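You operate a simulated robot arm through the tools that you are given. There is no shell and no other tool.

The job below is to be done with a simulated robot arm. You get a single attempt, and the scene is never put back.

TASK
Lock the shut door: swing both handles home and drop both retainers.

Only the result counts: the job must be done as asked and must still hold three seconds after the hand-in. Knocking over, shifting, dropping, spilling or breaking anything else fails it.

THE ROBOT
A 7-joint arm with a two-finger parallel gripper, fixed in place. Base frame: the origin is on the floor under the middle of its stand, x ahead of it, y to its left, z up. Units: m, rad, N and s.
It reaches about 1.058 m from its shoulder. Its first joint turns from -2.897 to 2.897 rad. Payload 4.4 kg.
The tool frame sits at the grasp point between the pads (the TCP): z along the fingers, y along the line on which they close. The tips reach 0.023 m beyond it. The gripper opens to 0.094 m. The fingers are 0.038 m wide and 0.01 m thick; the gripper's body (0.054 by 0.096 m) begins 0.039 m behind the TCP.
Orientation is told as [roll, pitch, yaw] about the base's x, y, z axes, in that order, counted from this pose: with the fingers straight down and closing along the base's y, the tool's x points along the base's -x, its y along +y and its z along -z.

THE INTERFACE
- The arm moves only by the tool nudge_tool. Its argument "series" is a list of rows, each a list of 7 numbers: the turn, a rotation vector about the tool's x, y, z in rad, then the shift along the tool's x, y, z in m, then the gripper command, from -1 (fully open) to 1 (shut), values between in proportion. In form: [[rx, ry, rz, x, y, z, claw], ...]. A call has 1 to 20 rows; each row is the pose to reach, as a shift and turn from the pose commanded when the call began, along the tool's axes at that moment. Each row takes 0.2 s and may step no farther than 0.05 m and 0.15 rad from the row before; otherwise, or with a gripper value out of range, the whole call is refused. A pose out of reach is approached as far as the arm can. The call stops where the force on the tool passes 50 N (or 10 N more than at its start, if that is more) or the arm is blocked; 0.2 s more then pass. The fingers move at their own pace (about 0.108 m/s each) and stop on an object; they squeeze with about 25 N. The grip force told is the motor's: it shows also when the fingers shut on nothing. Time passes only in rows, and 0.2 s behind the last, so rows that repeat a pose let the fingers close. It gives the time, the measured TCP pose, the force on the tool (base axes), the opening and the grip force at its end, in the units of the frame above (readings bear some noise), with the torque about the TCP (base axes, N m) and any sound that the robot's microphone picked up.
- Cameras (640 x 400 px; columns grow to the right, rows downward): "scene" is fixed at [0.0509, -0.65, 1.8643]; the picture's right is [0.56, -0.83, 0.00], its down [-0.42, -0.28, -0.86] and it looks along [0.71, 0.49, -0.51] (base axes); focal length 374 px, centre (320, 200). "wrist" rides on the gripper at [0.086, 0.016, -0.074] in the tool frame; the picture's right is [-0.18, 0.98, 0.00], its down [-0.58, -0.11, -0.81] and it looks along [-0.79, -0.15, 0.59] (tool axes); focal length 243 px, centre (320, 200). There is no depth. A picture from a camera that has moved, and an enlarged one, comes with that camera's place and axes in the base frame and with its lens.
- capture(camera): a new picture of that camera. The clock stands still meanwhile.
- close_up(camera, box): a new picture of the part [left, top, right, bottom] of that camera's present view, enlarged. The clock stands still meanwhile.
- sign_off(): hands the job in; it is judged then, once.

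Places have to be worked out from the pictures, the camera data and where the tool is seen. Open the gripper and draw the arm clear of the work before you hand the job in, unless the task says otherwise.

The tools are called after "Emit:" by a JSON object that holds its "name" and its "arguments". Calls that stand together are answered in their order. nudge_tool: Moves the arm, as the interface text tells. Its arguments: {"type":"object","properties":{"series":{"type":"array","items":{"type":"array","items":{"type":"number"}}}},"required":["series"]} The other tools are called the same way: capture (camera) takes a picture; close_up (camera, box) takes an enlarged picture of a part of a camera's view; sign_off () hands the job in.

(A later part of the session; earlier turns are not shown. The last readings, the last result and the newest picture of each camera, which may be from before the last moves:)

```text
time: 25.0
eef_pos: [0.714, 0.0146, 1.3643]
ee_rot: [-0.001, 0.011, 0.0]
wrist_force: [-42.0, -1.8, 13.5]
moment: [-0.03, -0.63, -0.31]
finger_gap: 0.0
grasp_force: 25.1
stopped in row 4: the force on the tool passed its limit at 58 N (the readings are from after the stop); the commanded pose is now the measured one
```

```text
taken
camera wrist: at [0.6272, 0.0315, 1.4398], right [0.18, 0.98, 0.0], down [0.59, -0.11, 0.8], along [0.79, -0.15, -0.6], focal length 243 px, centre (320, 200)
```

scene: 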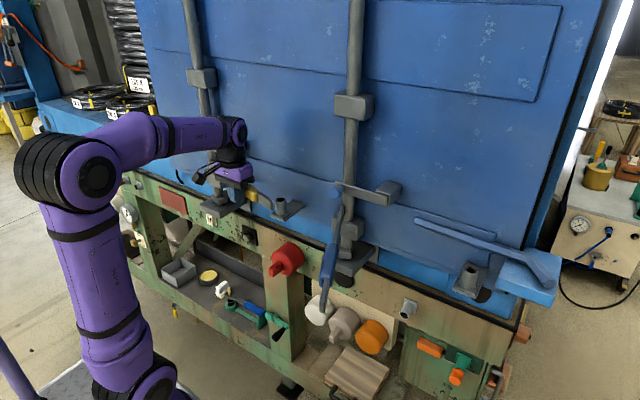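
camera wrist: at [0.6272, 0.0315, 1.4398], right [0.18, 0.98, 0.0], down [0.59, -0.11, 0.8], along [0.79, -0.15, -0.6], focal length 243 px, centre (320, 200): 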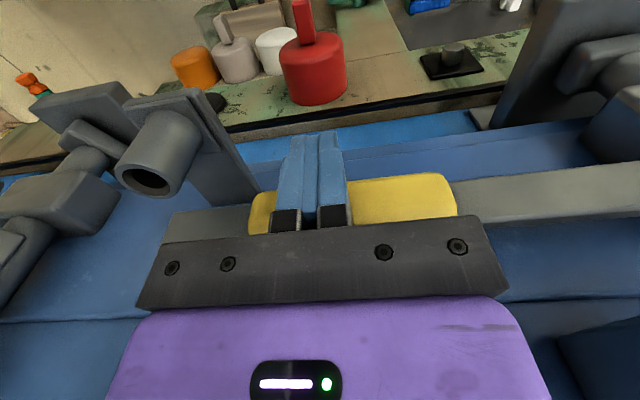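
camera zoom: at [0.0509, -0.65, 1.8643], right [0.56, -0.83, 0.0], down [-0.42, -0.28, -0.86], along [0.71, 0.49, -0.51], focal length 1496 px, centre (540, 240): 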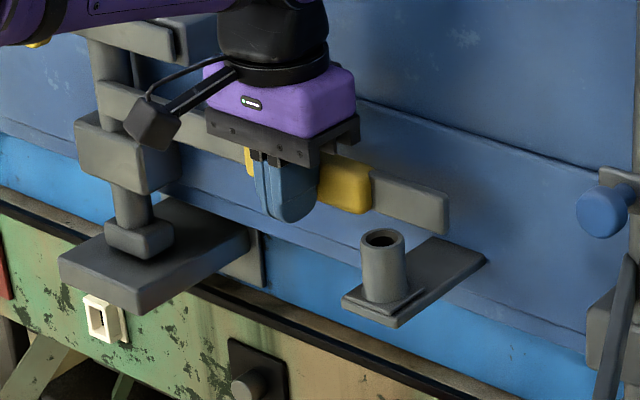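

A firm stop at x≈0.714 (finger front ≈0.733), contact at the grip itself: the left handle has reached the end of its travel, about 3° from dead flat. I back off 6 cm and check whether it stays.

Emit:
{"name": "nudge_tool", "arguments": {"series": [[0, 0, 0, 0.01, 0, 0, 1], [0, 0, 0, 0.02, 0, 0, 1], [0, 0, 0, 0.04, 0, 0, 1], [0, 0, 0, 0.06, 0, 0, 1], [0, 0, 0, 0.08, 0, -0.03, 1], [0, 0, 0, 0.1, 0, -0.07, 1], [0, 0, 0, 0.12, 0, -0.1, 1]]}}

Emit:
{"name": "capture", "arguments": {"camera": "wrist"}}

Emit:
{"name": "capture", "arguments": {"camera": "scene"}}

```text
time: 26.6
eef_pos: [0.598, 0.0154, 1.4634]
ee_rot: [0.0, 0.01, 0.002]
wrist_force: [0.9, -0.1, -0.3]
moment: [-0.02, -0.01, 0.03]
finger_gap: 0.0001
grasp_force: 25.1
```

```text
taken
camera wrist: at [0.5112, 0.0315, 1.5383], right [0.18, 0.98, 0.0], down [0.59, -0.11, 0.8], along [0.79, -0.15, -0.6], focal length 243 px, centre (320, 200)
```

wrist: 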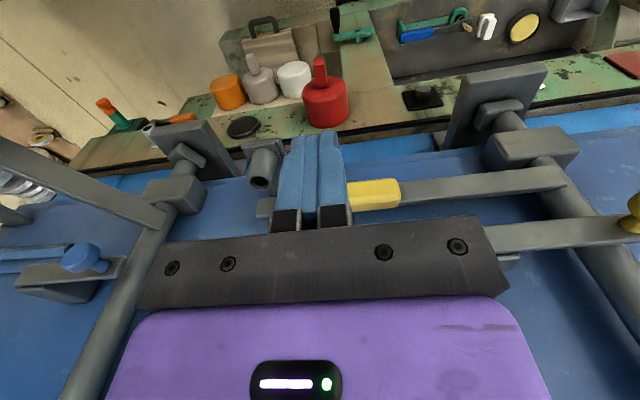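

```text
taken
```

scene: 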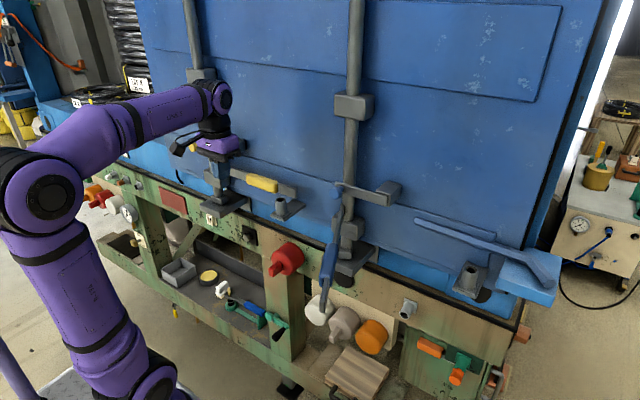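

The handle stays put. I enlarge it and the retainer to measure the handle's line and the knob/pivot positions.

Emit:
{"name": "close_up", "arguments": {"camera": "wrist", "box": [380, 130, 640, 290]}}

Emit:
{"name": "close_up", "arguments": {"camera": "wrist", "box": [230, 120, 420, 240]}}

Emit:
{"name": "close_up", "arguments": {"camera": "scene", "box": [230, 150, 330, 230]}}

```text
2.46 times, centred on (510, 210) of wrist
camera zoom: at [0.5112, 0.0315, 1.5383], right [0.18, 0.98, 0.0], down [0.59, -0.11, 0.8], along [0.79, -0.15, -0.6], focal length 597 px, centre (-148, 175)
```

zoom: 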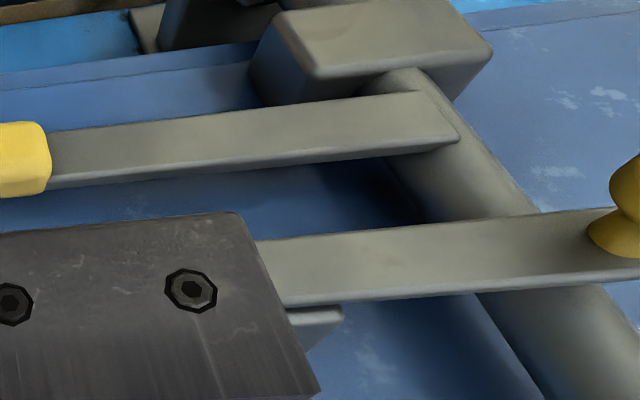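

```text
3.33 times, centred on (325, 180) of wrist
camera zoom: at [0.5112, 0.0315, 1.5383], right [0.18, 0.98, 0.0], down [0.59, -0.11, 0.8], along [0.79, -0.15, -0.6], focal length 809 px, centre (303, 267)
```

zoom: 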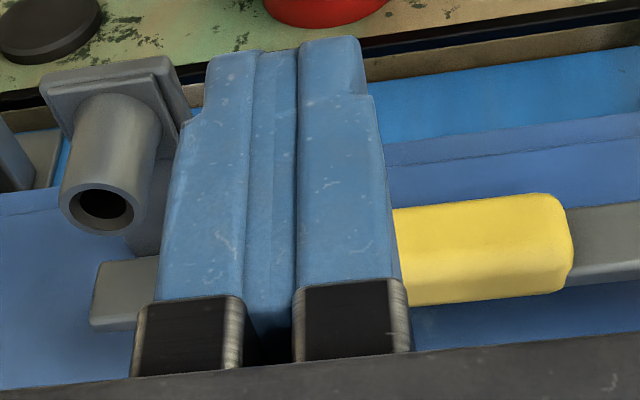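

```text
5.00 times, centred on (280, 190) of scene
camera zoom: at [0.0509, -0.65, 1.8643], right [0.56, -0.83, 0.0], down [-0.42, -0.28, -0.86], along [0.71, 0.49, -0.51], focal length 1870 px, centre (520, 250)
```

zoom: 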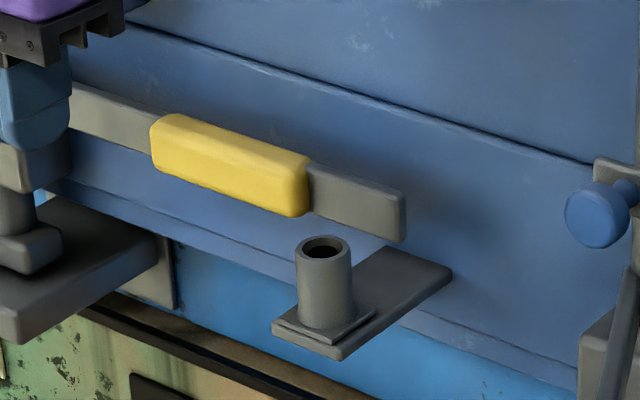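

The left handle lies flat (its line is at x≈0.75 all along), so it is home. Next is its retainer: I move up and left with fingers open to view the knob and pivot properly.

Emit:
{"name": "nudge_tool", "arguments": {"series": [[0, 0, 0, 0.015, 0.04, -0.02, -1], [0, 0, 0, 0.03, 0.08, -0.04, -1], [0, 0, 0, 0.045, 0.12, -0.06, -1], [0, 0, 0, 0.06, 0.15, -0.08, -1], [0, 0, 0, 0.07, 0.17, -0.09, -1]]}}

Emit:
{"name": "capture", "arguments": {"camera": "wrist"}}

Emit:
{"name": "capture", "arguments": {"camera": "scene"}}

```text
time: 27.8
eef_pos: [0.5288, 0.1854, 1.5526]
ee_rot: [0.0, 0.009, 0.003]
wrist_force: [0.3, 0.8, 0.4]
moment: [0.01, 0.0, 0.0]
finger_gap: 0.0941
grasp_force: 0.1
```

```text
taken
camera wrist: at [0.4426, 0.2022, 1.629], right [0.18, 0.98, 0.0], down [0.59, -0.11, 0.8], along [0.79, -0.15, -0.6], focal length 243 px, centre (320, 200)
```

wrist: 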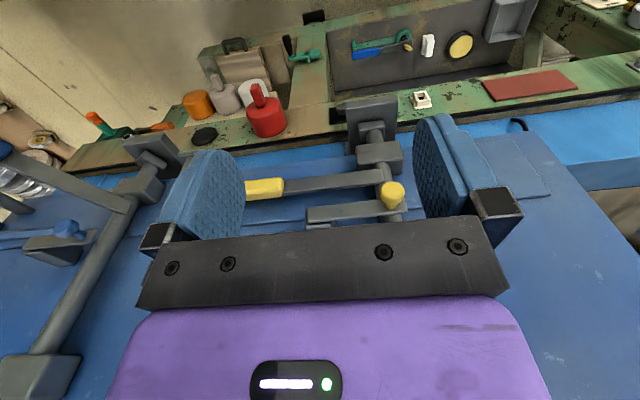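

```text
taken
```

scene: 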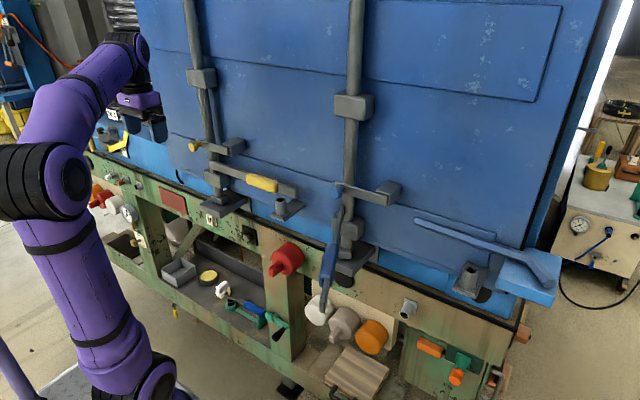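

Emit:
{"name": "close_up", "arguments": {"camera": "wrist", "box": [290, 130, 430, 230]}}

Emit:
{"name": "close_up", "arguments": {"camera": "scene", "box": [175, 120, 275, 200]}}

```text
4.00 times, centred on (360, 180) of wrist
camera zoom: at [0.4426, 0.2022, 1.629], right [0.18, 0.98, 0.0], down [0.59, -0.11, 0.8], along [0.79, -0.15, -0.6], focal length 970 px, centre (160, 280)
```

zoom: 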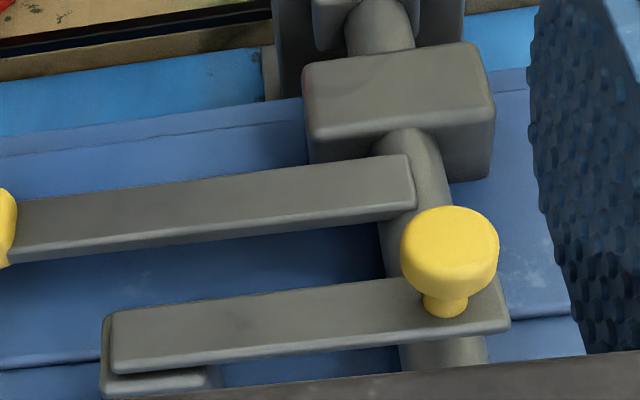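

```text
5.00 times, centred on (225, 160) of scene
camera zoom: at [0.0509, -0.65, 1.8643], right [0.56, -0.83, 0.0], down [-0.42, -0.28, -0.86], along [0.71, 0.49, -0.51], focal length 1870 px, centre (795, 400)
```

zoom: 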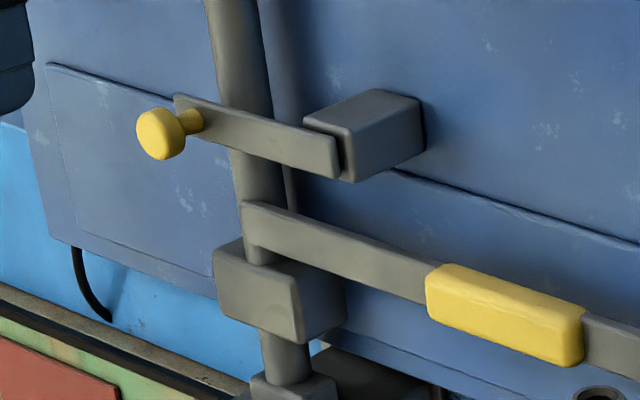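

Triangulating both views: left knob head ≈(0.689,0.2475,1.437), 30 mm across; bar front ≈0.722, z≈1.426–1.449, pivot near y≈0.143. I tilt the tool slightly so the hand stays off the rod guides, and move above the knob with the fingers partly open.

Emit:
{"name": "nudge_tool", "arguments": {"series": [[0, -0.06, 0, -0.031, 0.0125, 0.004, -0.3], [0, -0.12, 0, -0.062, 0.025, 0.008, -0.3], [0, -0.18, 0, -0.093, 0.0375, 0.013, -0.3], [0, -0.24, 0, -0.124, 0.05, 0.017, -0.3], [0, -0.31, 0, -0.155, 0.062, 0.0226, -0.3], [0, -0.31, 0, -0.155, 0.062, 0.0226, -0.3]]}}

Emit:
{"name": "capture", "arguments": {"camera": "wrist"}}

Emit:
{"name": "close_up", "arguments": {"camera": "scene", "box": [130, 90, 260, 200]}}

```text
time: 29.2
eef_pos: [0.6808, 0.2504, 1.5302]
ee_rot: [0.002, -0.301, 0.002]
wrist_force: [1.3, 0.2, 0.4]
moment: [0.03, 0.02, 0.01]
finger_gap: 0.0613
grasp_force: 0.0
```

```text
taken
camera wrist: at [0.576, 0.2665, 1.5752], right [0.17, 0.98, 0.05], down [0.32, -0.11, 0.94], along [0.93, -0.15, -0.33], focal length 243 px, centre (320, 200)
```

wrist: 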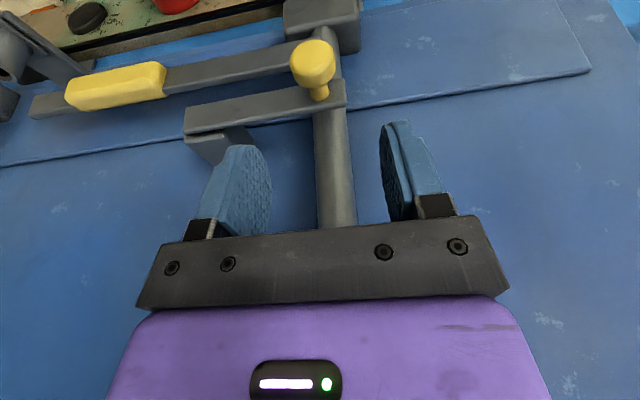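

```text
3.64 times, centred on (195, 145) of scene
camera zoom: at [0.0509, -0.65, 1.8643], right [0.56, -0.83, 0.0], down [-0.42, -0.28, -0.86], along [0.71, 0.49, -0.51], focal length 1360 px, centre (774, 400)
```

zoom: 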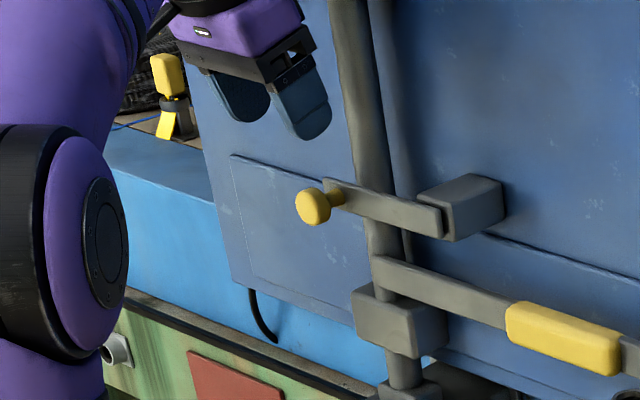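

Knob re-measured at ≈(0.694,0.248,1.437), right beneath the open fingers. I lower to straddle it at z≈1.44.

Emit:
{"name": "nudge_tool", "arguments": {"series": [[0, 0, 0, 0.0055, -0.0006, 0.0218, -0.3], [0, 0, 0, 0.011, -0.0012, 0.0437, -0.3], [0, 0, 0, 0.0164, -0.0018, 0.0655, -0.3], [0, 0, 0, 0.0219, -0.0025, 0.0874, -0.3], [0, 0, 0, 0.0219, -0.0025, 0.0874, -0.3]]}}

Emit:
{"name": "capture", "arguments": {"camera": "wrist"}}

Emit:
{"name": "close_up", "arguments": {"camera": "scene", "box": [130, 90, 260, 200]}}

```text
time: 30.4
eef_pos: [0.6889, 0.2481, 1.4448]
ee_rot: [-0.001, -0.299, 0.001]
wrist_force: [0.1, -0.8, 0.2]
moment: [0.01, 0.02, -0.01]
finger_gap: 0.061
grasp_force: 0.0
```

```text
taken
camera wrist: at [0.5835, 0.2645, 1.4893], right [0.17, 0.98, 0.05], down [0.32, -0.11, 0.94], along [0.93, -0.15, -0.33], focal length 243 px, centre (320, 200)
```

wrist: 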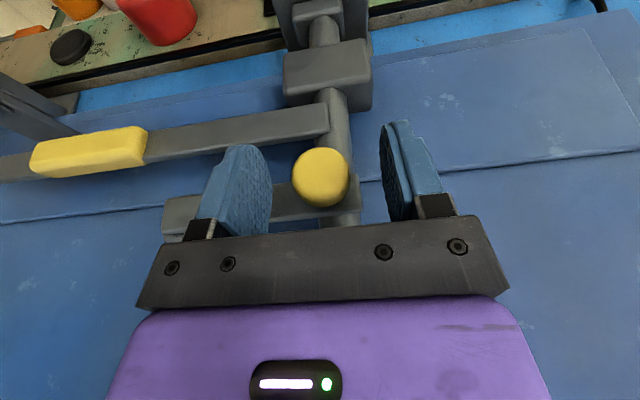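

```text
3.64 times, centred on (195, 145) of scene
camera zoom: at [0.0509, -0.65, 1.8643], right [0.56, -0.83, 0.0], down [-0.42, -0.28, -0.86], along [0.71, 0.49, -0.51], focal length 1360 px, centre (774, 400)
```

zoom: 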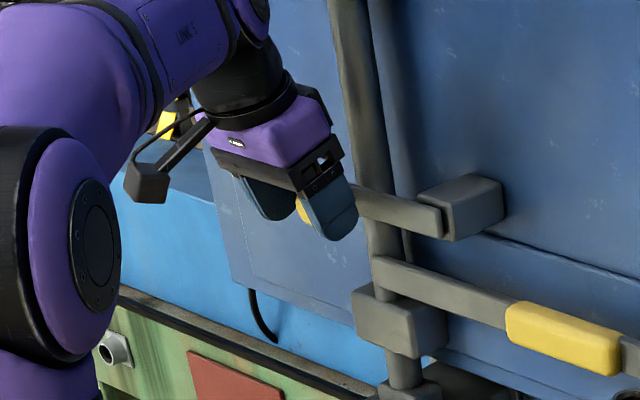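

The knob sits centred between the fingers. I close on it and make a first small move of about 15° down its arc, watching the force.

Emit:
{"name": "nudge_tool", "arguments": {"series": [[0, 0, 0, 0, 0, 0, 1], [0, 0, 0, 0, 0, 0, 1], [0, 0, 0, 0, 0, 0, 1], [0, 0, 0, 0.0026, -0.0004, 0.0085, 1], [0, 0, 0, 0.0053, -0.0016, 0.0171, 1], [0, 0, 0, 0.0079, -0.0035, 0.0256, 1], [0, 0, 0, 0.0079, -0.0035, 0.0256, 1]]}}

Emit:
{"name": "capture", "arguments": {"camera": "wrist"}}

Emit:
{"name": "close_up", "arguments": {"camera": "scene", "box": [150, 90, 280, 200]}}

```text
time: 32.0
eef_pos: [0.69, 0.2442, 1.4136]
ee_rot: [0.0, -0.299, 0.004]
wrist_force: [-3.4, 11.4, -0.2]
moment: [-0.23, -0.1, 0.25]
finger_gap: 0.0296
grasp_force: 44.9
```

```text
taken
camera wrist: at [0.5836, 0.26, 1.4602], right [0.17, 0.98, 0.05], down [0.32, -0.11, 0.94], along [0.93, -0.15, -0.33], focal length 243 px, centre (320, 200)
```

wrist: 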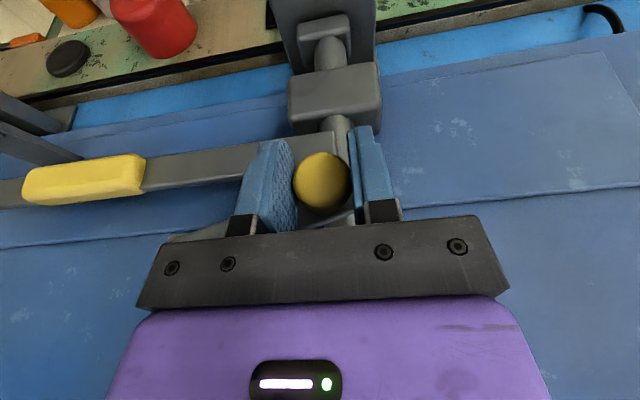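

```text
3.64 times, centred on (215, 145) of scene
camera zoom: at [0.0509, -0.65, 1.8643], right [0.56, -0.83, 0.0], down [-0.42, -0.28, -0.86], along [0.71, 0.49, -0.51], focal length 1360 px, centre (702, 400)
```

zoom: 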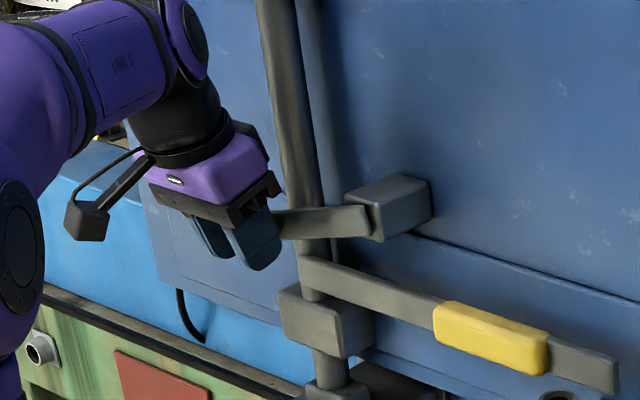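

The retainer is swinging down with only a mild sideways load (about 11 N), meaning my radius is a touch short. I relax y slightly and carry on to about 45°.

Emit:
{"name": "nudge_tool", "arguments": {"series": [[0, 0, 0, 0.0025, -0.001, 0.0082, 1], [0, 0, 0, 0.005, -0.004, 0.0162, 1], [0, 0, 0, 0.0074, -0.0078, 0.0239, 1], [0, 0, 0, 0.0105, -0.0148, 0.0339, 1], [0, 0, 0, 0.0138, -0.0243, 0.0443, 1], [0, 0, 0, 0.0138, -0.0243, 0.0443, 1]]}}

Emit:
{"name": "capture", "arguments": {"camera": "wrist"}}

Emit:
{"name": "close_up", "arguments": {"camera": "scene", "box": [150, 90, 280, 200]}}

```text
time: 33.4
eef_pos: [0.6889, 0.2189, 1.3666]
ee_rot: [-0.001, -0.295, 0.004]
wrist_force: [0.0, 28.0, -29.5]
moment: [0.04, 0.28, 0.45]
finger_gap: 0.0294
grasp_force: 45.4
```

```text
taken
camera wrist: at [0.5834, 0.2348, 1.4126], right [0.17, 0.98, 0.05], down [0.32, -0.11, 0.94], along [0.93, -0.15, -0.33], focal length 243 px, centre (320, 200)
```

wrist: 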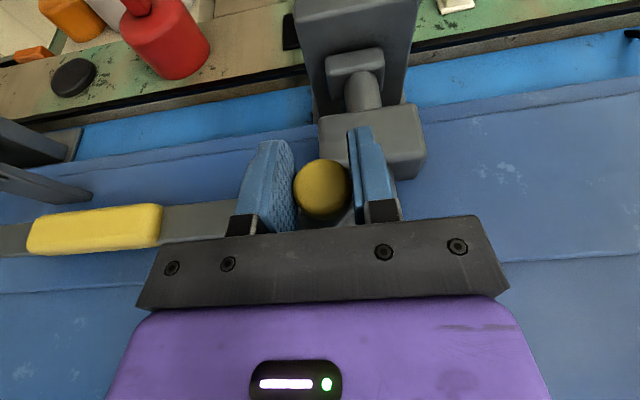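

```text
3.64 times, centred on (215, 145) of scene
camera zoom: at [0.0509, -0.65, 1.8643], right [0.56, -0.83, 0.0], down [-0.42, -0.28, -0.86], along [0.71, 0.49, -0.51], focal length 1360 px, centre (702, 400)
```

zoom: 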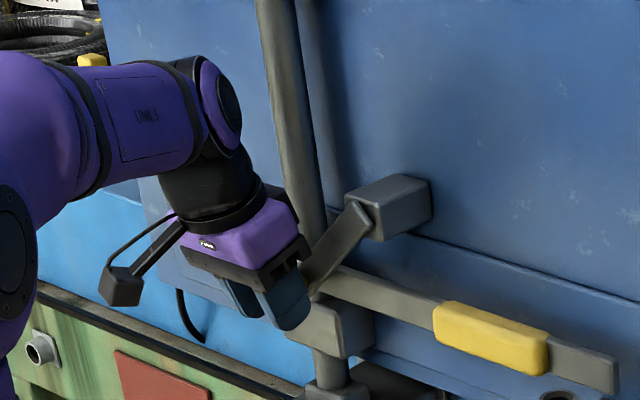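

The load is radial (y +28, z −29 N): the lever is longer than I assumed and gripping rigidly fights the arc. I ease the fingers open a little so they only cage the knob, and see what the retainer does.

Emit:
{"name": "nudge_tool", "arguments": {"series": [[0, 0, 0, 0, 0, 0, 0.2], [0, 0, 0, 0, 0, 0, -0.05], [0, 0, 0, 0, 0, 0, -0.05]]}}

Emit:
{"name": "capture", "arguments": {"camera": "wrist"}}

Emit:
{"name": "close_up", "arguments": {"camera": "scene", "box": [170, 110, 270, 190]}}

```text
time: 34.2
eef_pos: [0.6878, 0.2153, 1.3692]
ee_rot: [0.0, -0.301, 0.0]
wrist_force: [0.0, 1.1, 0.2]
moment: [0.0, 0.01, 0.01]
finger_gap: 0.0494
grasp_force: 0.0
```

```text
taken
camera wrist: at [0.5832, 0.2319, 1.4148], right [0.17, 0.98, 0.05], down [0.32, -0.11, 0.94], along [0.93, -0.15, -0.33], focal length 243 px, centre (320, 200)
```

wrist: 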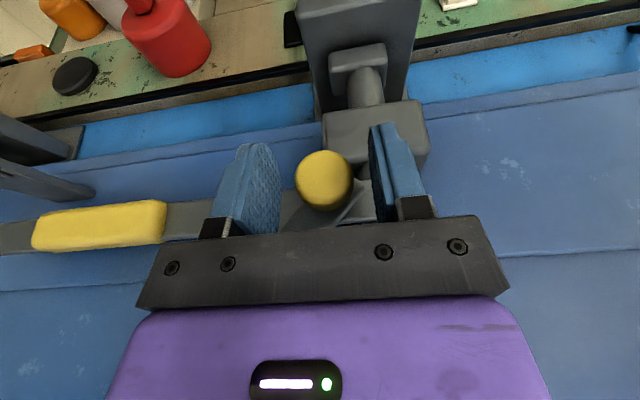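

```text
5.00 times, centred on (220, 150) of scene
camera zoom: at [0.0509, -0.65, 1.8643], right [0.56, -0.83, 0.0], down [-0.42, -0.28, -0.86], along [0.71, 0.49, -0.51], focal length 1870 px, centre (820, 450)
```

zoom: 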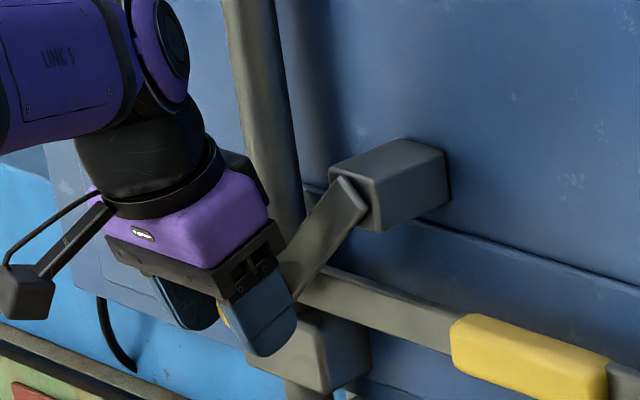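

The retainer rests by friction at about 46°, knob now ≈(0.694,0.217,1.365), giving a lever of ≈0.10 m about (y 0.147, z 1.437). I push the knob with the +y finger along the rest of the arc toward vertical.

Emit:
{"name": "nudge_tool", "arguments": {"series": [[0, 0, 0, 0.0003, -0.0092, 0.001, -0.05], [0, 0, 0, 0.003, -0.0206, 0.0097, -0.05], [0, 0, 0, 0.0044, -0.028, 0.0141, -0.05], [0, 0, 0, 0.0057, -0.0357, 0.0183, -0.05], [0, 0, 0, 0.0066, -0.0438, 0.0212, -0.05], [0, 0, 0, 0.0075, -0.0521, 0.0241, -0.05], [0, 0, 0, 0.0079, -0.0606, 0.0255, -0.05], [0, 0, 0, 0.0079, -0.0606, 0.0255, -0.05]]}}

Emit:
{"name": "capture", "arguments": {"camera": "wrist"}}

Emit:
{"name": "close_up", "arguments": {"camera": "scene", "box": [170, 110, 270, 190]}}

```text
time: 36.0
eef_pos: [0.6885, 0.1567, 1.3402]
ee_rot: [-0.001, -0.302, 0.002]
wrist_force: [0.3, -0.1, 0.3]
moment: [-0.02, 0.03, 0.01]
finger_gap: 0.0495
grasp_force: 0.0
```

```text
taken
camera wrist: at [0.5827, 0.1729, 1.3865], right [0.17, 0.98, 0.05], down [0.32, -0.11, 0.94], along [0.93, -0.15, -0.33], focal length 243 px, centre (320, 200)
```

wrist: 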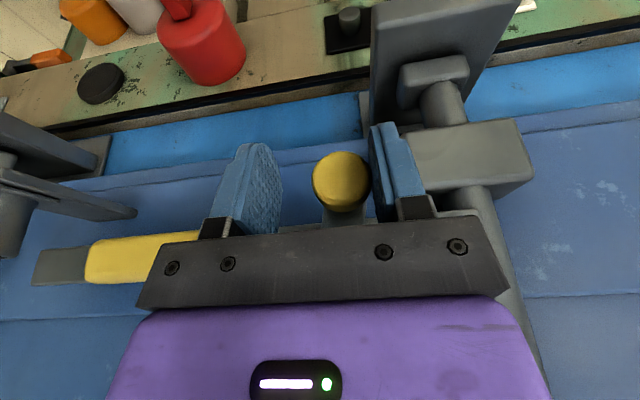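

```text
5.00 times, centred on (220, 150) of scene
camera zoom: at [0.0509, -0.65, 1.8643], right [0.56, -0.83, 0.0], down [-0.42, -0.28, -0.86], along [0.71, 0.49, -0.51], focal length 1870 px, centre (820, 450)
```

zoom: 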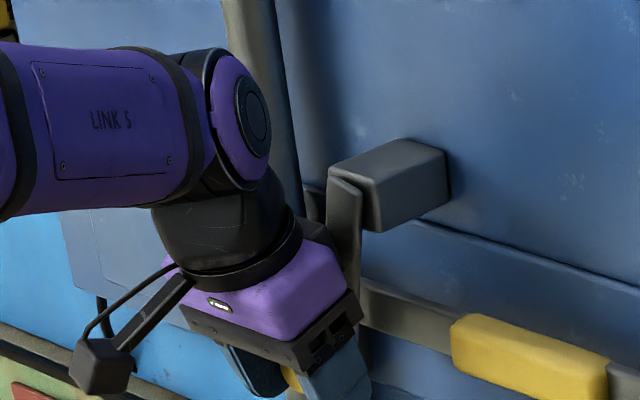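

Nearly vertical now, no resistance. I push on in 3 mm steps toward plumb or its stop.

Emit:
{"name": "nudge_tool", "arguments": {"series": [[0, 0, 0, 0, -0.004, 0, -0.05], [0, 0, 0, 0, -0.008, 0, -0.05], [0, 0, 0, 0, -0.012, 0, -0.05], [0, 0, 0, 0, -0.015, 0, -0.05], [0, 0, 0, 0, -0.018, 0, -0.05], [0, 0, 0, 0, -0.018, 0, -0.05]]}}

Emit:
{"name": "capture", "arguments": {"camera": "wrist"}}

Emit:
{"name": "close_up", "arguments": {"camera": "scene", "box": [180, 120, 280, 200]}}

```text
time: 37.4
eef_pos: [0.6907, 0.1388, 1.3411]
ee_rot: [0.002, -0.302, 0.001]
wrist_force: [-0.4, 0.1, 0.2]
moment: [0.01, -0.01, 0.02]
finger_gap: 0.0497
grasp_force: 0.2
```

```text
taken
camera wrist: at [0.5844, 0.1548, 1.3867], right [0.17, 0.98, 0.05], down [0.32, -0.11, 0.94], along [0.93, -0.15, -0.33], focal length 243 px, centre (320, 200)
```

wrist: 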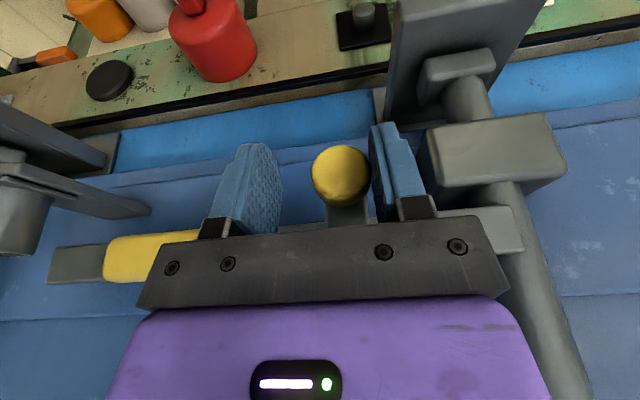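

```text
5.00 times, centred on (230, 160) of scene
camera zoom: at [0.0509, -0.65, 1.8643], right [0.56, -0.83, 0.0], down [-0.42, -0.28, -0.86], along [0.71, 0.49, -0.51], focal length 1870 px, centre (770, 400)
```

zoom: 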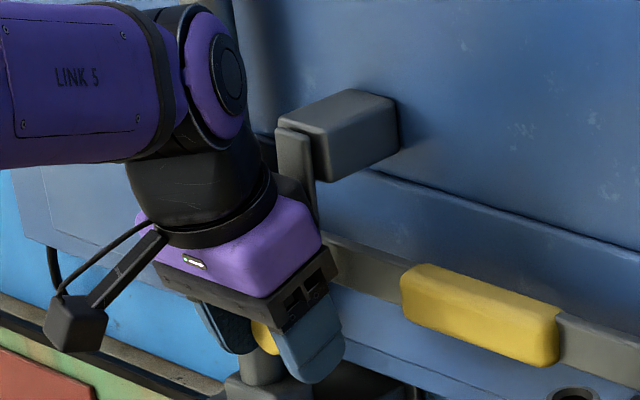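

It looks plumb (knob y≈0.148, directly below the pivot). I nudge another few millimetres to feel for its end stop.

Emit:
{"name": "nudge_tool", "arguments": {"series": [[0, 0, 0, 0, -0.002, 0, -0.05], [0, 0, 0, 0, -0.004, 0, -0.05], [0, 0, 0, 0, -0.005, 0, -0.05]]}}

Emit:
{"name": "capture", "arguments": {"camera": "wrist"}}

```text
time: 38.2
eef_pos: [0.6883, 0.1349, 1.341]
ee_rot: [0.002, -0.3, 0.001]
wrist_force: [0.9, 4.4, 1.3]
moment: [0.04, -0.05, 0.04]
finger_gap: 0.0515
grasp_force: 2.1
```

```text
taken
camera wrist: at [0.584, 0.15, 1.3862], right [0.17, 0.98, 0.05], down [0.32, -0.11, 0.94], along [0.93, -0.15, -0.33], focal length 243 px, centre (320, 200)
```

wrist: 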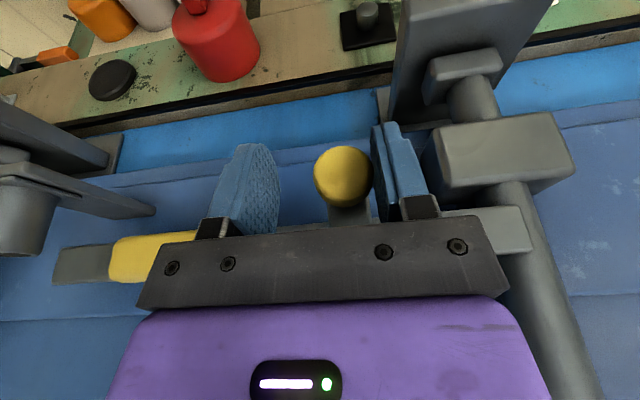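

Now 4 N and the finger yields: the left retainer has met its stop hanging plumb in front of the handle. I release, open, and back straight out.

Emit:
{"name": "nudge_tool", "arguments": {"series": [[0, 0, 0, 0, 0.008, 0, -0.3], [0, 0, 0, 0, 0.01, 0, -0.5], [0, 0, 0, 0.019, 0.01, -0.006, -0.5], [0, 0, 0, 0.048, 0.01, -0.015, -0.5], [0, 0, 0, 0.086, 0.01, -0.027, -0.5], [0, 0, 0, 0.115, 0.01, -0.036, -0.5], [0, 0, 0, 0.1, 0, -0.08, -1], [0, 0, 0, 0.085, 0, -0.125, -1]]}}

Emit:
{"name": "capture", "arguments": {"camera": "wrist"}}

Emit:
{"name": "capture", "arguments": {"camera": "scene"}}

```text
time: 40.0
eef_pos: [0.5723, 0.1319, 1.4369]
ee_rot: [-0.002, -0.299, 0.002]
wrist_force: [0.9, 0.0, -0.1]
moment: [0.0, -0.03, 0.0]
finger_gap: 0.094
grasp_force: 0.0
```

```text
taken
camera wrist: at [0.4678, 0.1486, 1.4831], right [0.17, 0.98, 0.05], down [0.32, -0.11, 0.94], along [0.93, -0.15, -0.33], focal length 243 px, centre (320, 200)
```

wrist: 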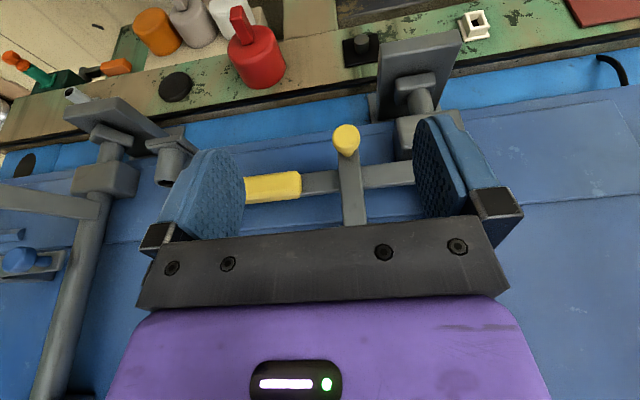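

```text
taken
```

scene: 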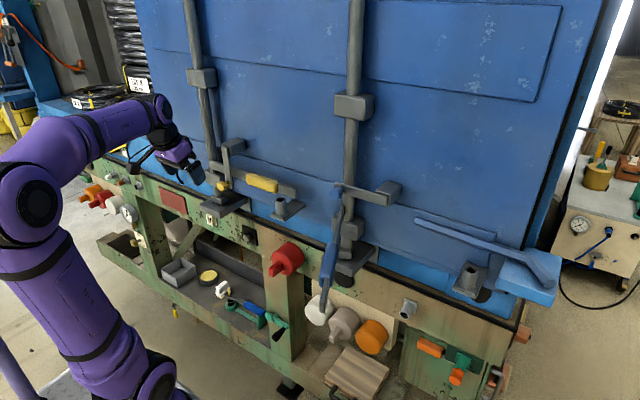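

Left side is done: handle flat, retainer hanging in front of it. Re-measuring the hex bar from the earlier close-up puts its front at x≈0.770, a few millimetres behind where the grip's back will end up (≈0.763), so pushing only from the front should leave it untouched. I move over to the +y side of the right handle with fingers shut.

Emit:
{"name": "nudge_tool", "arguments": {"series": [[0, 0.1, 0, 0.0086, 0, -0.033, 1], [0, 0.2, 0, 0.0171, 0, -0.066, 1], [0, 0.3, 0, 0.0257, 0, -0.0988, 1], [0, 0.3, 0, 0.0257, -0.047, -0.0988, 1], [0, 0.3, 0, 0.0257, -0.094, -0.0988, 1], [0, 0.3, 0, 0.0257, -0.141, -0.0988, 1], [0, 0.3, 0, 0.0257, -0.188, -0.0988, 1], [0, 0.3, 0, 0.0257, -0.235, -0.0988, 1], [0, 0.3, 0, 0.0257, -0.282, -0.0988, 1], [0, 0.3, 0, 0.0257, -0.329, -0.0988, 1], [0, 0.3, 0, 0.0257, -0.376, -0.0988, 1], [0, 0.3, 0, 0.0257, -0.423, -0.0988, 1], [0, 0.3, 0, 0.0257, -0.423, -0.0988, 1]]}}

Emit:
{"name": "capture", "arguments": {"camera": "wrist"}}

Emit:
{"name": "capture", "arguments": {"camera": "scene"}}

```text
time: 42.8
eef_pos: [0.5154, -0.2916, 1.5174]
ee_rot: [-0.002, 0.0, 0.003]
wrist_force: [-0.1, -0.1, -1.1]
moment: [-0.02, 0.01, -0.07]
finger_gap: 0.0001
grasp_force: 25.4
```

```text
taken
camera wrist: at [0.428, -0.2759, 1.5925], right [0.18, 0.98, 0.0], down [0.58, -0.11, 0.81], along [0.79, -0.15, -0.59], focal length 243 px, centre (320, 200)
```

wrist: 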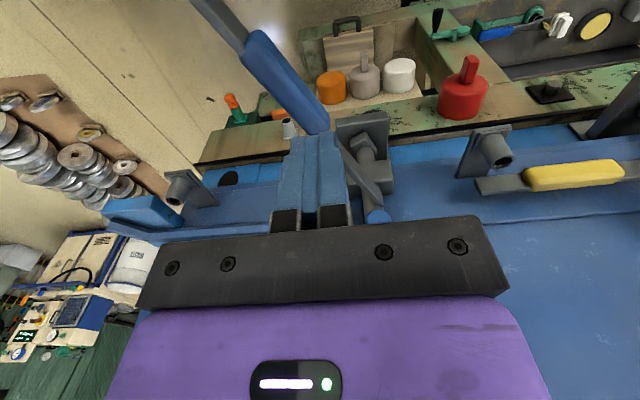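

```text
taken
```

scene: 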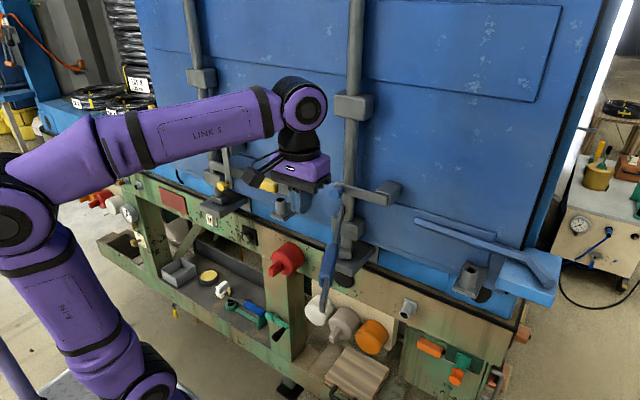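

The relation to the right handle matches what I had on the left. I lower to z≈1.365 and start the same push.

Emit:
{"name": "nudge_tool", "arguments": {"series": [[0, 0, 0, 0, 0, 0.04, 1], [0, 0, 0, 0, 0, 0.08, 1], [0, 0, 0, 0, 0, 0.12, 1], [0, 0, 0, 0, 0, 0.152, 1], [0, 0, 0, -0.005, -0.01, 0.152, 1], [0, 0, 0, -0.011, -0.0203, 0.152, 1], [0, 0, 0, -0.016, -0.035, 0.152, 1], [0, 0, 0, -0.021, -0.0497, 0.152, 1], [0, 0, 0, -0.03, -0.0689, 0.152, 1]]}}

Emit:
{"name": "capture", "arguments": {"camera": "wrist"}}

Emit:
{"name": "capture", "arguments": {"camera": "scene"}}

```text
time: 44.8
eef_pos: [0.5466, -0.3598, 1.3702]
ee_rot: [-0.002, 0.0, 0.001]
wrist_force: [0.5, -0.7, -0.4]
moment: [0.02, -0.02, 0.0]
finger_gap: 0.0
grasp_force: 24.9
```

```text
taken
camera wrist: at [0.459, -0.3423, 1.4447], right [0.18, 0.98, 0.0], down [0.58, -0.11, 0.81], along [0.79, -0.15, -0.59], focal length 243 px, centre (320, 200)
```

wrist: 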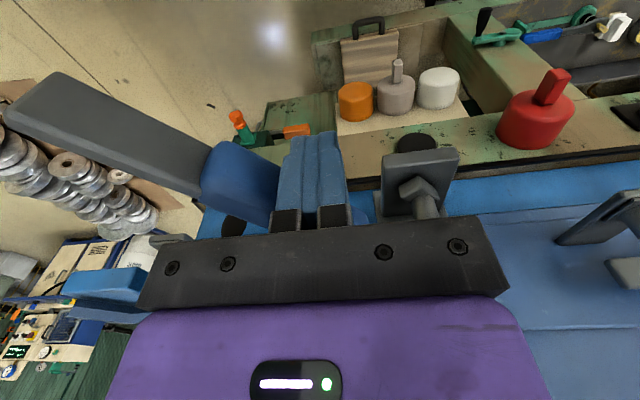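

```text
taken
```

scene: 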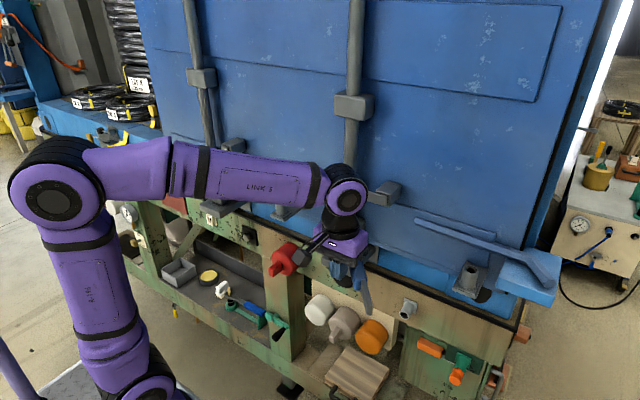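

The right handle follows freely as well. I continue along the same arc to about 70°.

Emit:
{"name": "nudge_tool", "arguments": {"series": [[0, 0, 0, -0.0103, -0.0185, 0.001, 1], [0, 0, 0, -0.0224, -0.0359, 0.002, 1], [0, 0, 0, -0.0358, -0.0522, 0.003, 1], [0, 0, 0, -0.0505, -0.0673, 0.003, 1], [0, 0, 0, -0.0667, -0.081, 0.003, 1], [0, 0, 0, -0.0839, -0.0933, 0.003, 1], [0, 0, 0, -0.1021, -0.1041, 0.003, 1], [0, 0, 0, -0.1021, -0.1041, 0.003, 1]]}}

Emit:
{"name": "capture", "arguments": {"camera": "wrist"}}

Emit:
{"name": "close_up", "arguments": {"camera": "scene", "box": [370, 170, 570, 310]}}

```text
time: 46.6
eef_pos: [0.6495, -0.4614, 1.365]
ee_rot: [-0.001, 0.0, 0.003]
wrist_force: [1.4, -0.1, -0.2]
moment: [-0.02, 0.01, -0.03]
finger_gap: 0.0001
grasp_force: 24.9
```

```text
taken
camera wrist: at [0.5628, -0.4453, 1.4393], right [0.18, 0.98, 0.0], down [0.58, -0.11, 0.81], along [0.79, -0.15, -0.59], focal length 243 px, centre (320, 200)
```

wrist: 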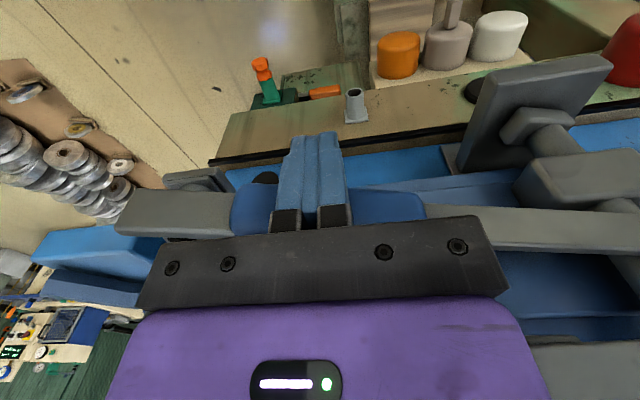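

```text
2.86 times, centred on (470, 240) of scene
camera zoom: at [0.0509, -0.65, 1.8643], right [0.56, -0.83, 0.0], down [-0.42, -0.28, -0.86], along [0.71, 0.49, -0.51], focal length 1069 px, centre (-109, 86)
```

zoom: 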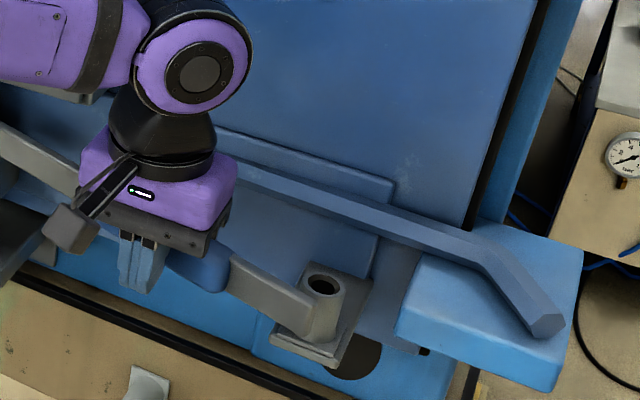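

Handle is at about 72° with the hex bar untouched. I keep pressing inward in 5 mm steps, checking the bar.

Emit:
{"name": "nudge_tool", "arguments": {"series": [[0, 0, 0, -0.005, -0.0018, 0, 1], [0, 0, 0, -0.01, -0.0036, 0, 1], [0, 0, 0, -0.015, -0.0054, 0, 1], [0, 0, 0, -0.02, -0.0072, 0, 1], [0, 0, 0, -0.025, -0.009, 0, 1], [0, 0, 0, -0.03, -0.0105, 0, 1], [0, 0, 0, -0.035, -0.012, 0, 1], [0, 0, 0, -0.035, -0.012, 0, 1]]}}

Emit:
{"name": "capture", "arguments": {"camera": "wrist"}}

Emit:
{"name": "close_up", "arguments": {"camera": "scene", "box": [370, 170, 570, 310]}}

```text
time: 48.4
eef_pos: [0.6833, -0.4732, 1.3657]
ee_rot: [-0.001, -0.001, 0.003]
wrist_force: [0.5, 0.2, 0.5]
moment: [0.0, 0.05, 0.0]
finger_gap: 0.0
grasp_force: 24.7
```

```text
taken
camera wrist: at [0.5964, -0.4581, 1.4406], right [0.18, 0.98, 0.0], down [0.58, -0.11, 0.81], along [0.79, -0.15, -0.59], focal length 243 px, centre (320, 200)
```

wrist: 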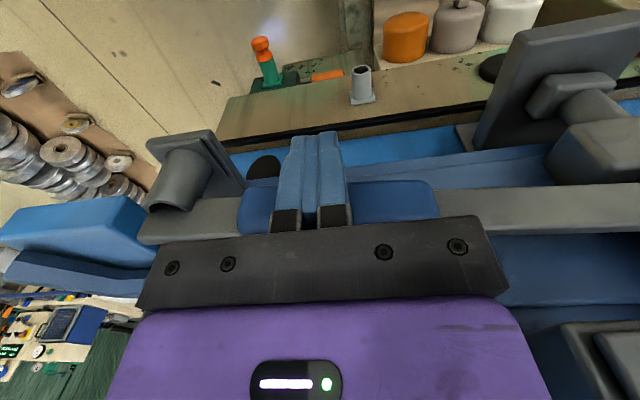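

```text
2.86 times, centred on (470, 240) of scene
camera zoom: at [0.0509, -0.65, 1.8643], right [0.56, -0.83, 0.0], down [-0.42, -0.28, -0.86], along [0.71, 0.49, -0.51], focal length 1069 px, centre (-109, 86)
```

zoom: 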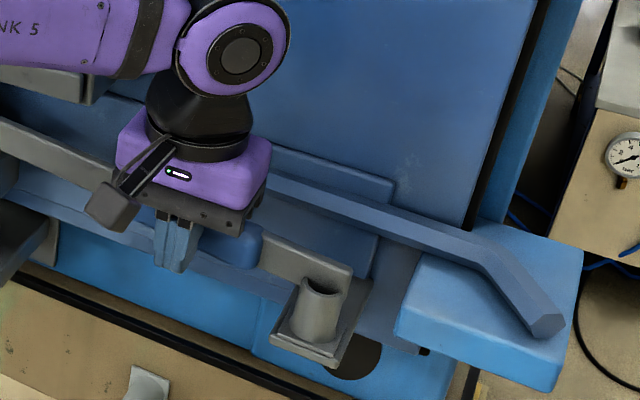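

Still free, bar unmoved. I take it to about 1 cm short of where the left one stopped.

Emit:
{"name": "nudge_tool", "arguments": {"series": [[0, 0, 0, -0.004, -0.001, 0, 1], [0, 0, 0, -0.008, -0.002, 0, 1], [0, 0, 0, -0.012, -0.003, 0, 1], [0, 0, 0, -0.016, -0.004, 0, 1], [0, 0, 0, -0.018, -0.0045, 0, 1], [0, 0, 0, -0.018, -0.0045, 0, 1]]}}

Emit:
{"name": "close_up", "arguments": {"camera": "wrist", "box": [120, 130, 340, 270]}}

Emit:
{"name": "close_up", "arguments": {"camera": "scene", "box": [370, 170, 570, 310]}}

```text
time: 49.8
eef_pos: [0.7024, -0.4795, 1.3678]
ee_rot: [-0.002, 0.0, 0.001]
wrist_force: [-1.6, -0.6, 1.0]
moment: [0.01, -0.01, 0.02]
finger_gap: 0.0
grasp_force: 24.9
```

```text
2.86 times, centred on (230, 200) of wrist
camera zoom: at [0.615, -0.4632, 1.4414], right [0.18, 0.98, 0.0], down [0.58, -0.11, 0.81], along [0.79, -0.15, -0.59], focal length 693 px, centre (577, 200)
```

zoom: 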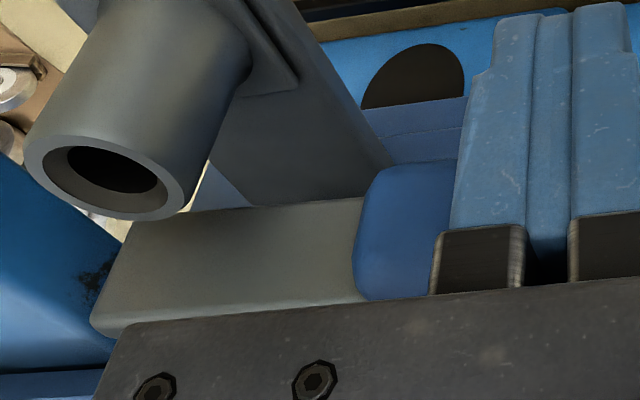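

```text
2.86 times, centred on (470, 240) of scene
camera zoom: at [0.0509, -0.65, 1.8643], right [0.56, -0.83, 0.0], down [-0.42, -0.28, -0.86], along [0.71, 0.49, -0.51], focal length 1069 px, centre (-109, 86)
```

zoom: 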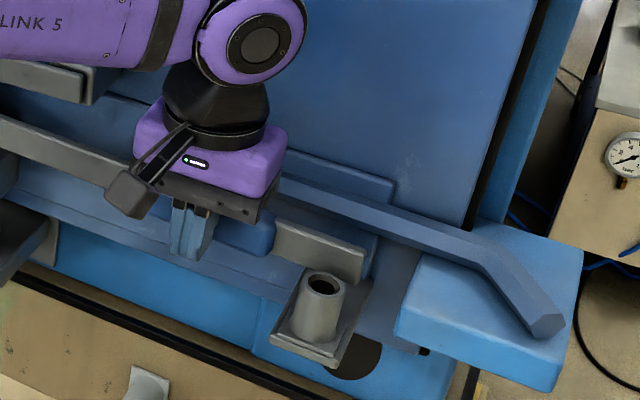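

About 1 cm short of home with 1.6 N. I back off briefly to inspect the gap between the handle's back and the hex bar before the last bit.

Emit:
{"name": "nudge_tool", "arguments": {"series": [[0, 0, 0, 0.02, 0, 0, 1], [0, 0, 0, 0.05, 0, 0, 1], [0, 0, 0, 0.06, 0, -0.045, 1], [0, 0, 0, 0.06, 0.03, -0.085, 1], [0, 0, 0, 0.06, 0.06, -0.12, 1], [0, 0, 0, 0.06, 0.09, -0.16, 1], [0, 0, 0, 0.06, 0.12, -0.2, 1], [0, 0, 0, 0.06, 0.13, -0.22, 1]]}}

Emit:
{"name": "close_up", "arguments": {"camera": "scene", "box": [370, 190, 490, 280]}}

Emit:
{"name": "capture", "arguments": {"camera": "wrist"}}

```text
time: 51.6
eef_pos: [0.6436, -0.3478, 1.5875]
ee_rot: [0.0, -0.001, 0.002]
wrist_force: [-0.5, -0.5, 0.7]
moment: [0.04, 0.0, 0.0]
finger_gap: 0.0002
grasp_force: 25.2
```

```text
4.44 times, centred on (430, 235) of scene
camera zoom: at [0.0509, -0.65, 1.8643], right [0.56, -0.83, 0.0], down [-0.42, -0.28, -0.86], along [0.71, 0.49, -0.51], focal length 1663 px, centre (-169, 44)
```

zoom: 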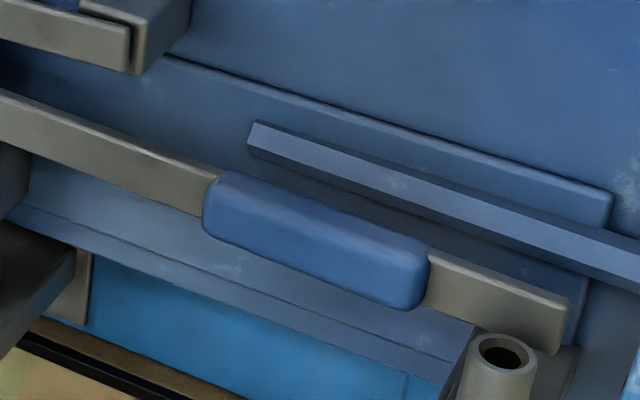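

```text
taken
camera wrist: at [0.556, -0.3312, 1.6626], right [0.18, 0.98, 0.0], down [0.58, -0.11, 0.81], along [0.79, -0.15, -0.59], focal length 243 px, centre (320, 200)
```

wrist: 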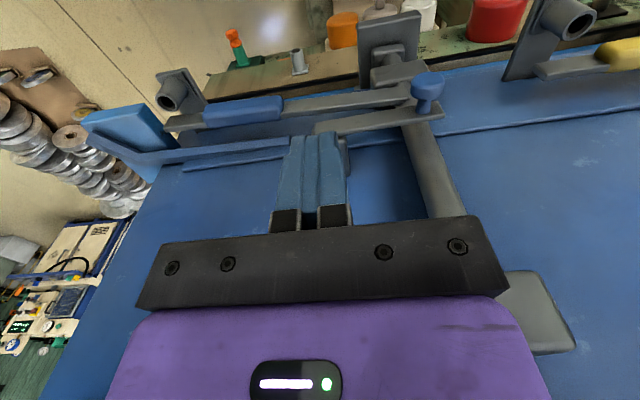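

I enlarge both handle and bar from this higher viewpoint.

Emit:
{"name": "close_up", "arguments": {"camera": "wrist", "box": [80, 70, 300, 210]}}

Emit:
{"name": "close_up", "arguments": {"camera": "wrist", "box": [190, 90, 310, 170]}}

```text
2.86 times, centred on (190, 140) of wrist
camera zoom: at [0.556, -0.3312, 1.6626], right [0.18, 0.98, 0.0], down [0.58, -0.11, 0.81], along [0.79, -0.15, -0.59], focal length 693 px, centre (691, 371)
```

zoom: 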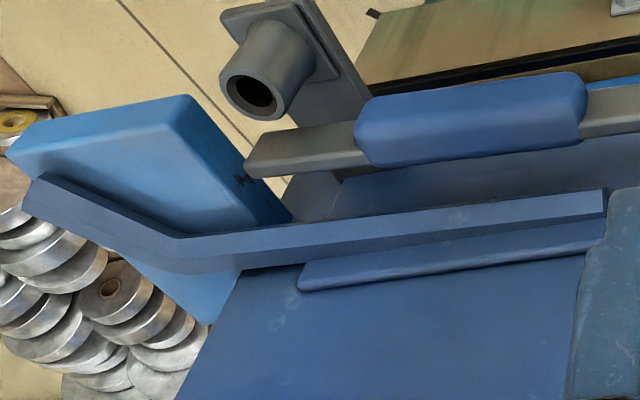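

```text
5.00 times, centred on (250, 130) of wrist
camera zoom: at [0.556, -0.3312, 1.6626], right [0.18, 0.98, 0.0], down [0.58, -0.11, 0.81], along [0.79, -0.15, -0.59], focal length 1213 px, centre (670, 550)
```

zoom: 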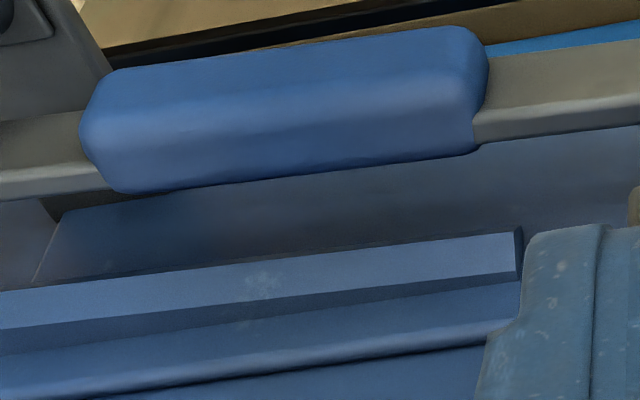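

In the same image the gap between grip back (x≈0.749) and bar front edge (x≈0.773) is about 24 mm, and only ~11 mm of travel remains, so the bar is clear. I retrace my path and press the handle the rest of the way until it stops.

Emit:
{"name": "nudge_tool", "arguments": {"series": [[0, 0, 0, 0, -0.03, 0.03, 1], [0, 0, 0, 0, -0.06, 0.065, 1], [0, 0, 0, 0, -0.09, 0.1, 1], [0, 0, 0, 0, -0.12, 0.135, 1], [0, 0, 0, 0, -0.13, 0.18, 1], [0, 0, 0, 0, -0.13, 0.22, 1], [0, 0, 0, -0.02, -0.13, 0.221, 1], [0, 0, 0, -0.045, -0.13, 0.222, 1], [0, 0, 0, -0.057, -0.13, 0.222, 1], [0, 0, 0, -0.061, -0.131, 0.222, 1], [0, 0, 0, -0.065, -0.1315, 0.222, 1], [0, 0, 0, -0.068, -0.132, 0.222, 1], [0, 0, 0, -0.071, -0.132, 0.222, 1], [0, 0, 0, -0.074, -0.132, 0.222, 1], [0, 0, 0, -0.076, -0.132, 0.222, 1], [0, 0, 0, -0.078, -0.132, 0.222, 1]]}}

Emit:
{"name": "capture", "arguments": {"camera": "wrist"}}

Emit:
{"name": "close_up", "arguments": {"camera": "scene", "box": [370, 170, 570, 310]}}

```text
time: 54.8
eef_pos: [0.7137, -0.4798, 1.365]
ee_rot: [0.003, 0.008, -0.003]
wrist_force: [-35.5, 15.4, 8.1]
moment: [-0.33, -0.28, 0.49]
finger_gap: 0.0
grasp_force: 25.0
stopped in row 16: the force on the tool passed its limit at 53 N (the readings are from after the stop); the commanded pose is now the measured one
```

```text
taken
camera wrist: at [0.6269, -0.4645, 1.4407], right [0.19, 0.98, 0.0], down [0.59, -0.11, 0.8], along [0.79, -0.15, -0.6], focal length 243 px, centre (320, 200)
```

wrist: 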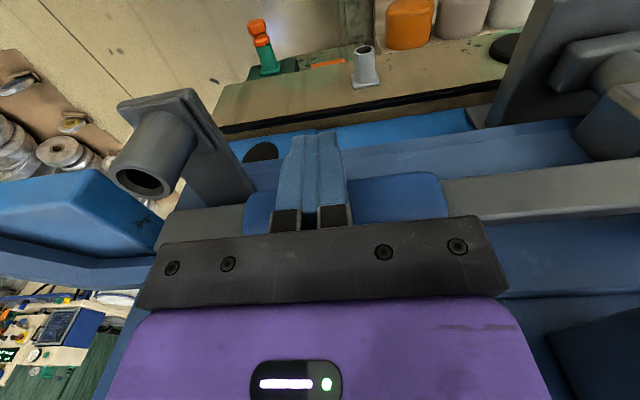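

```text
2.86 times, centred on (470, 240) of scene
camera zoom: at [0.0509, -0.65, 1.8643], right [0.56, -0.83, 0.0], down [-0.42, -0.28, -0.86], along [0.71, 0.49, -0.51], focal length 1069 px, centre (-109, 86)
```

zoom: 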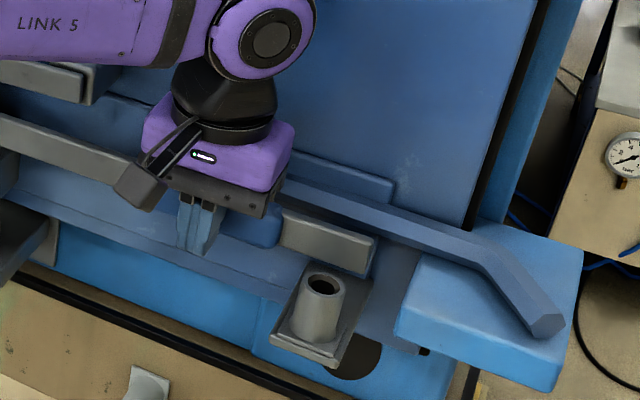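

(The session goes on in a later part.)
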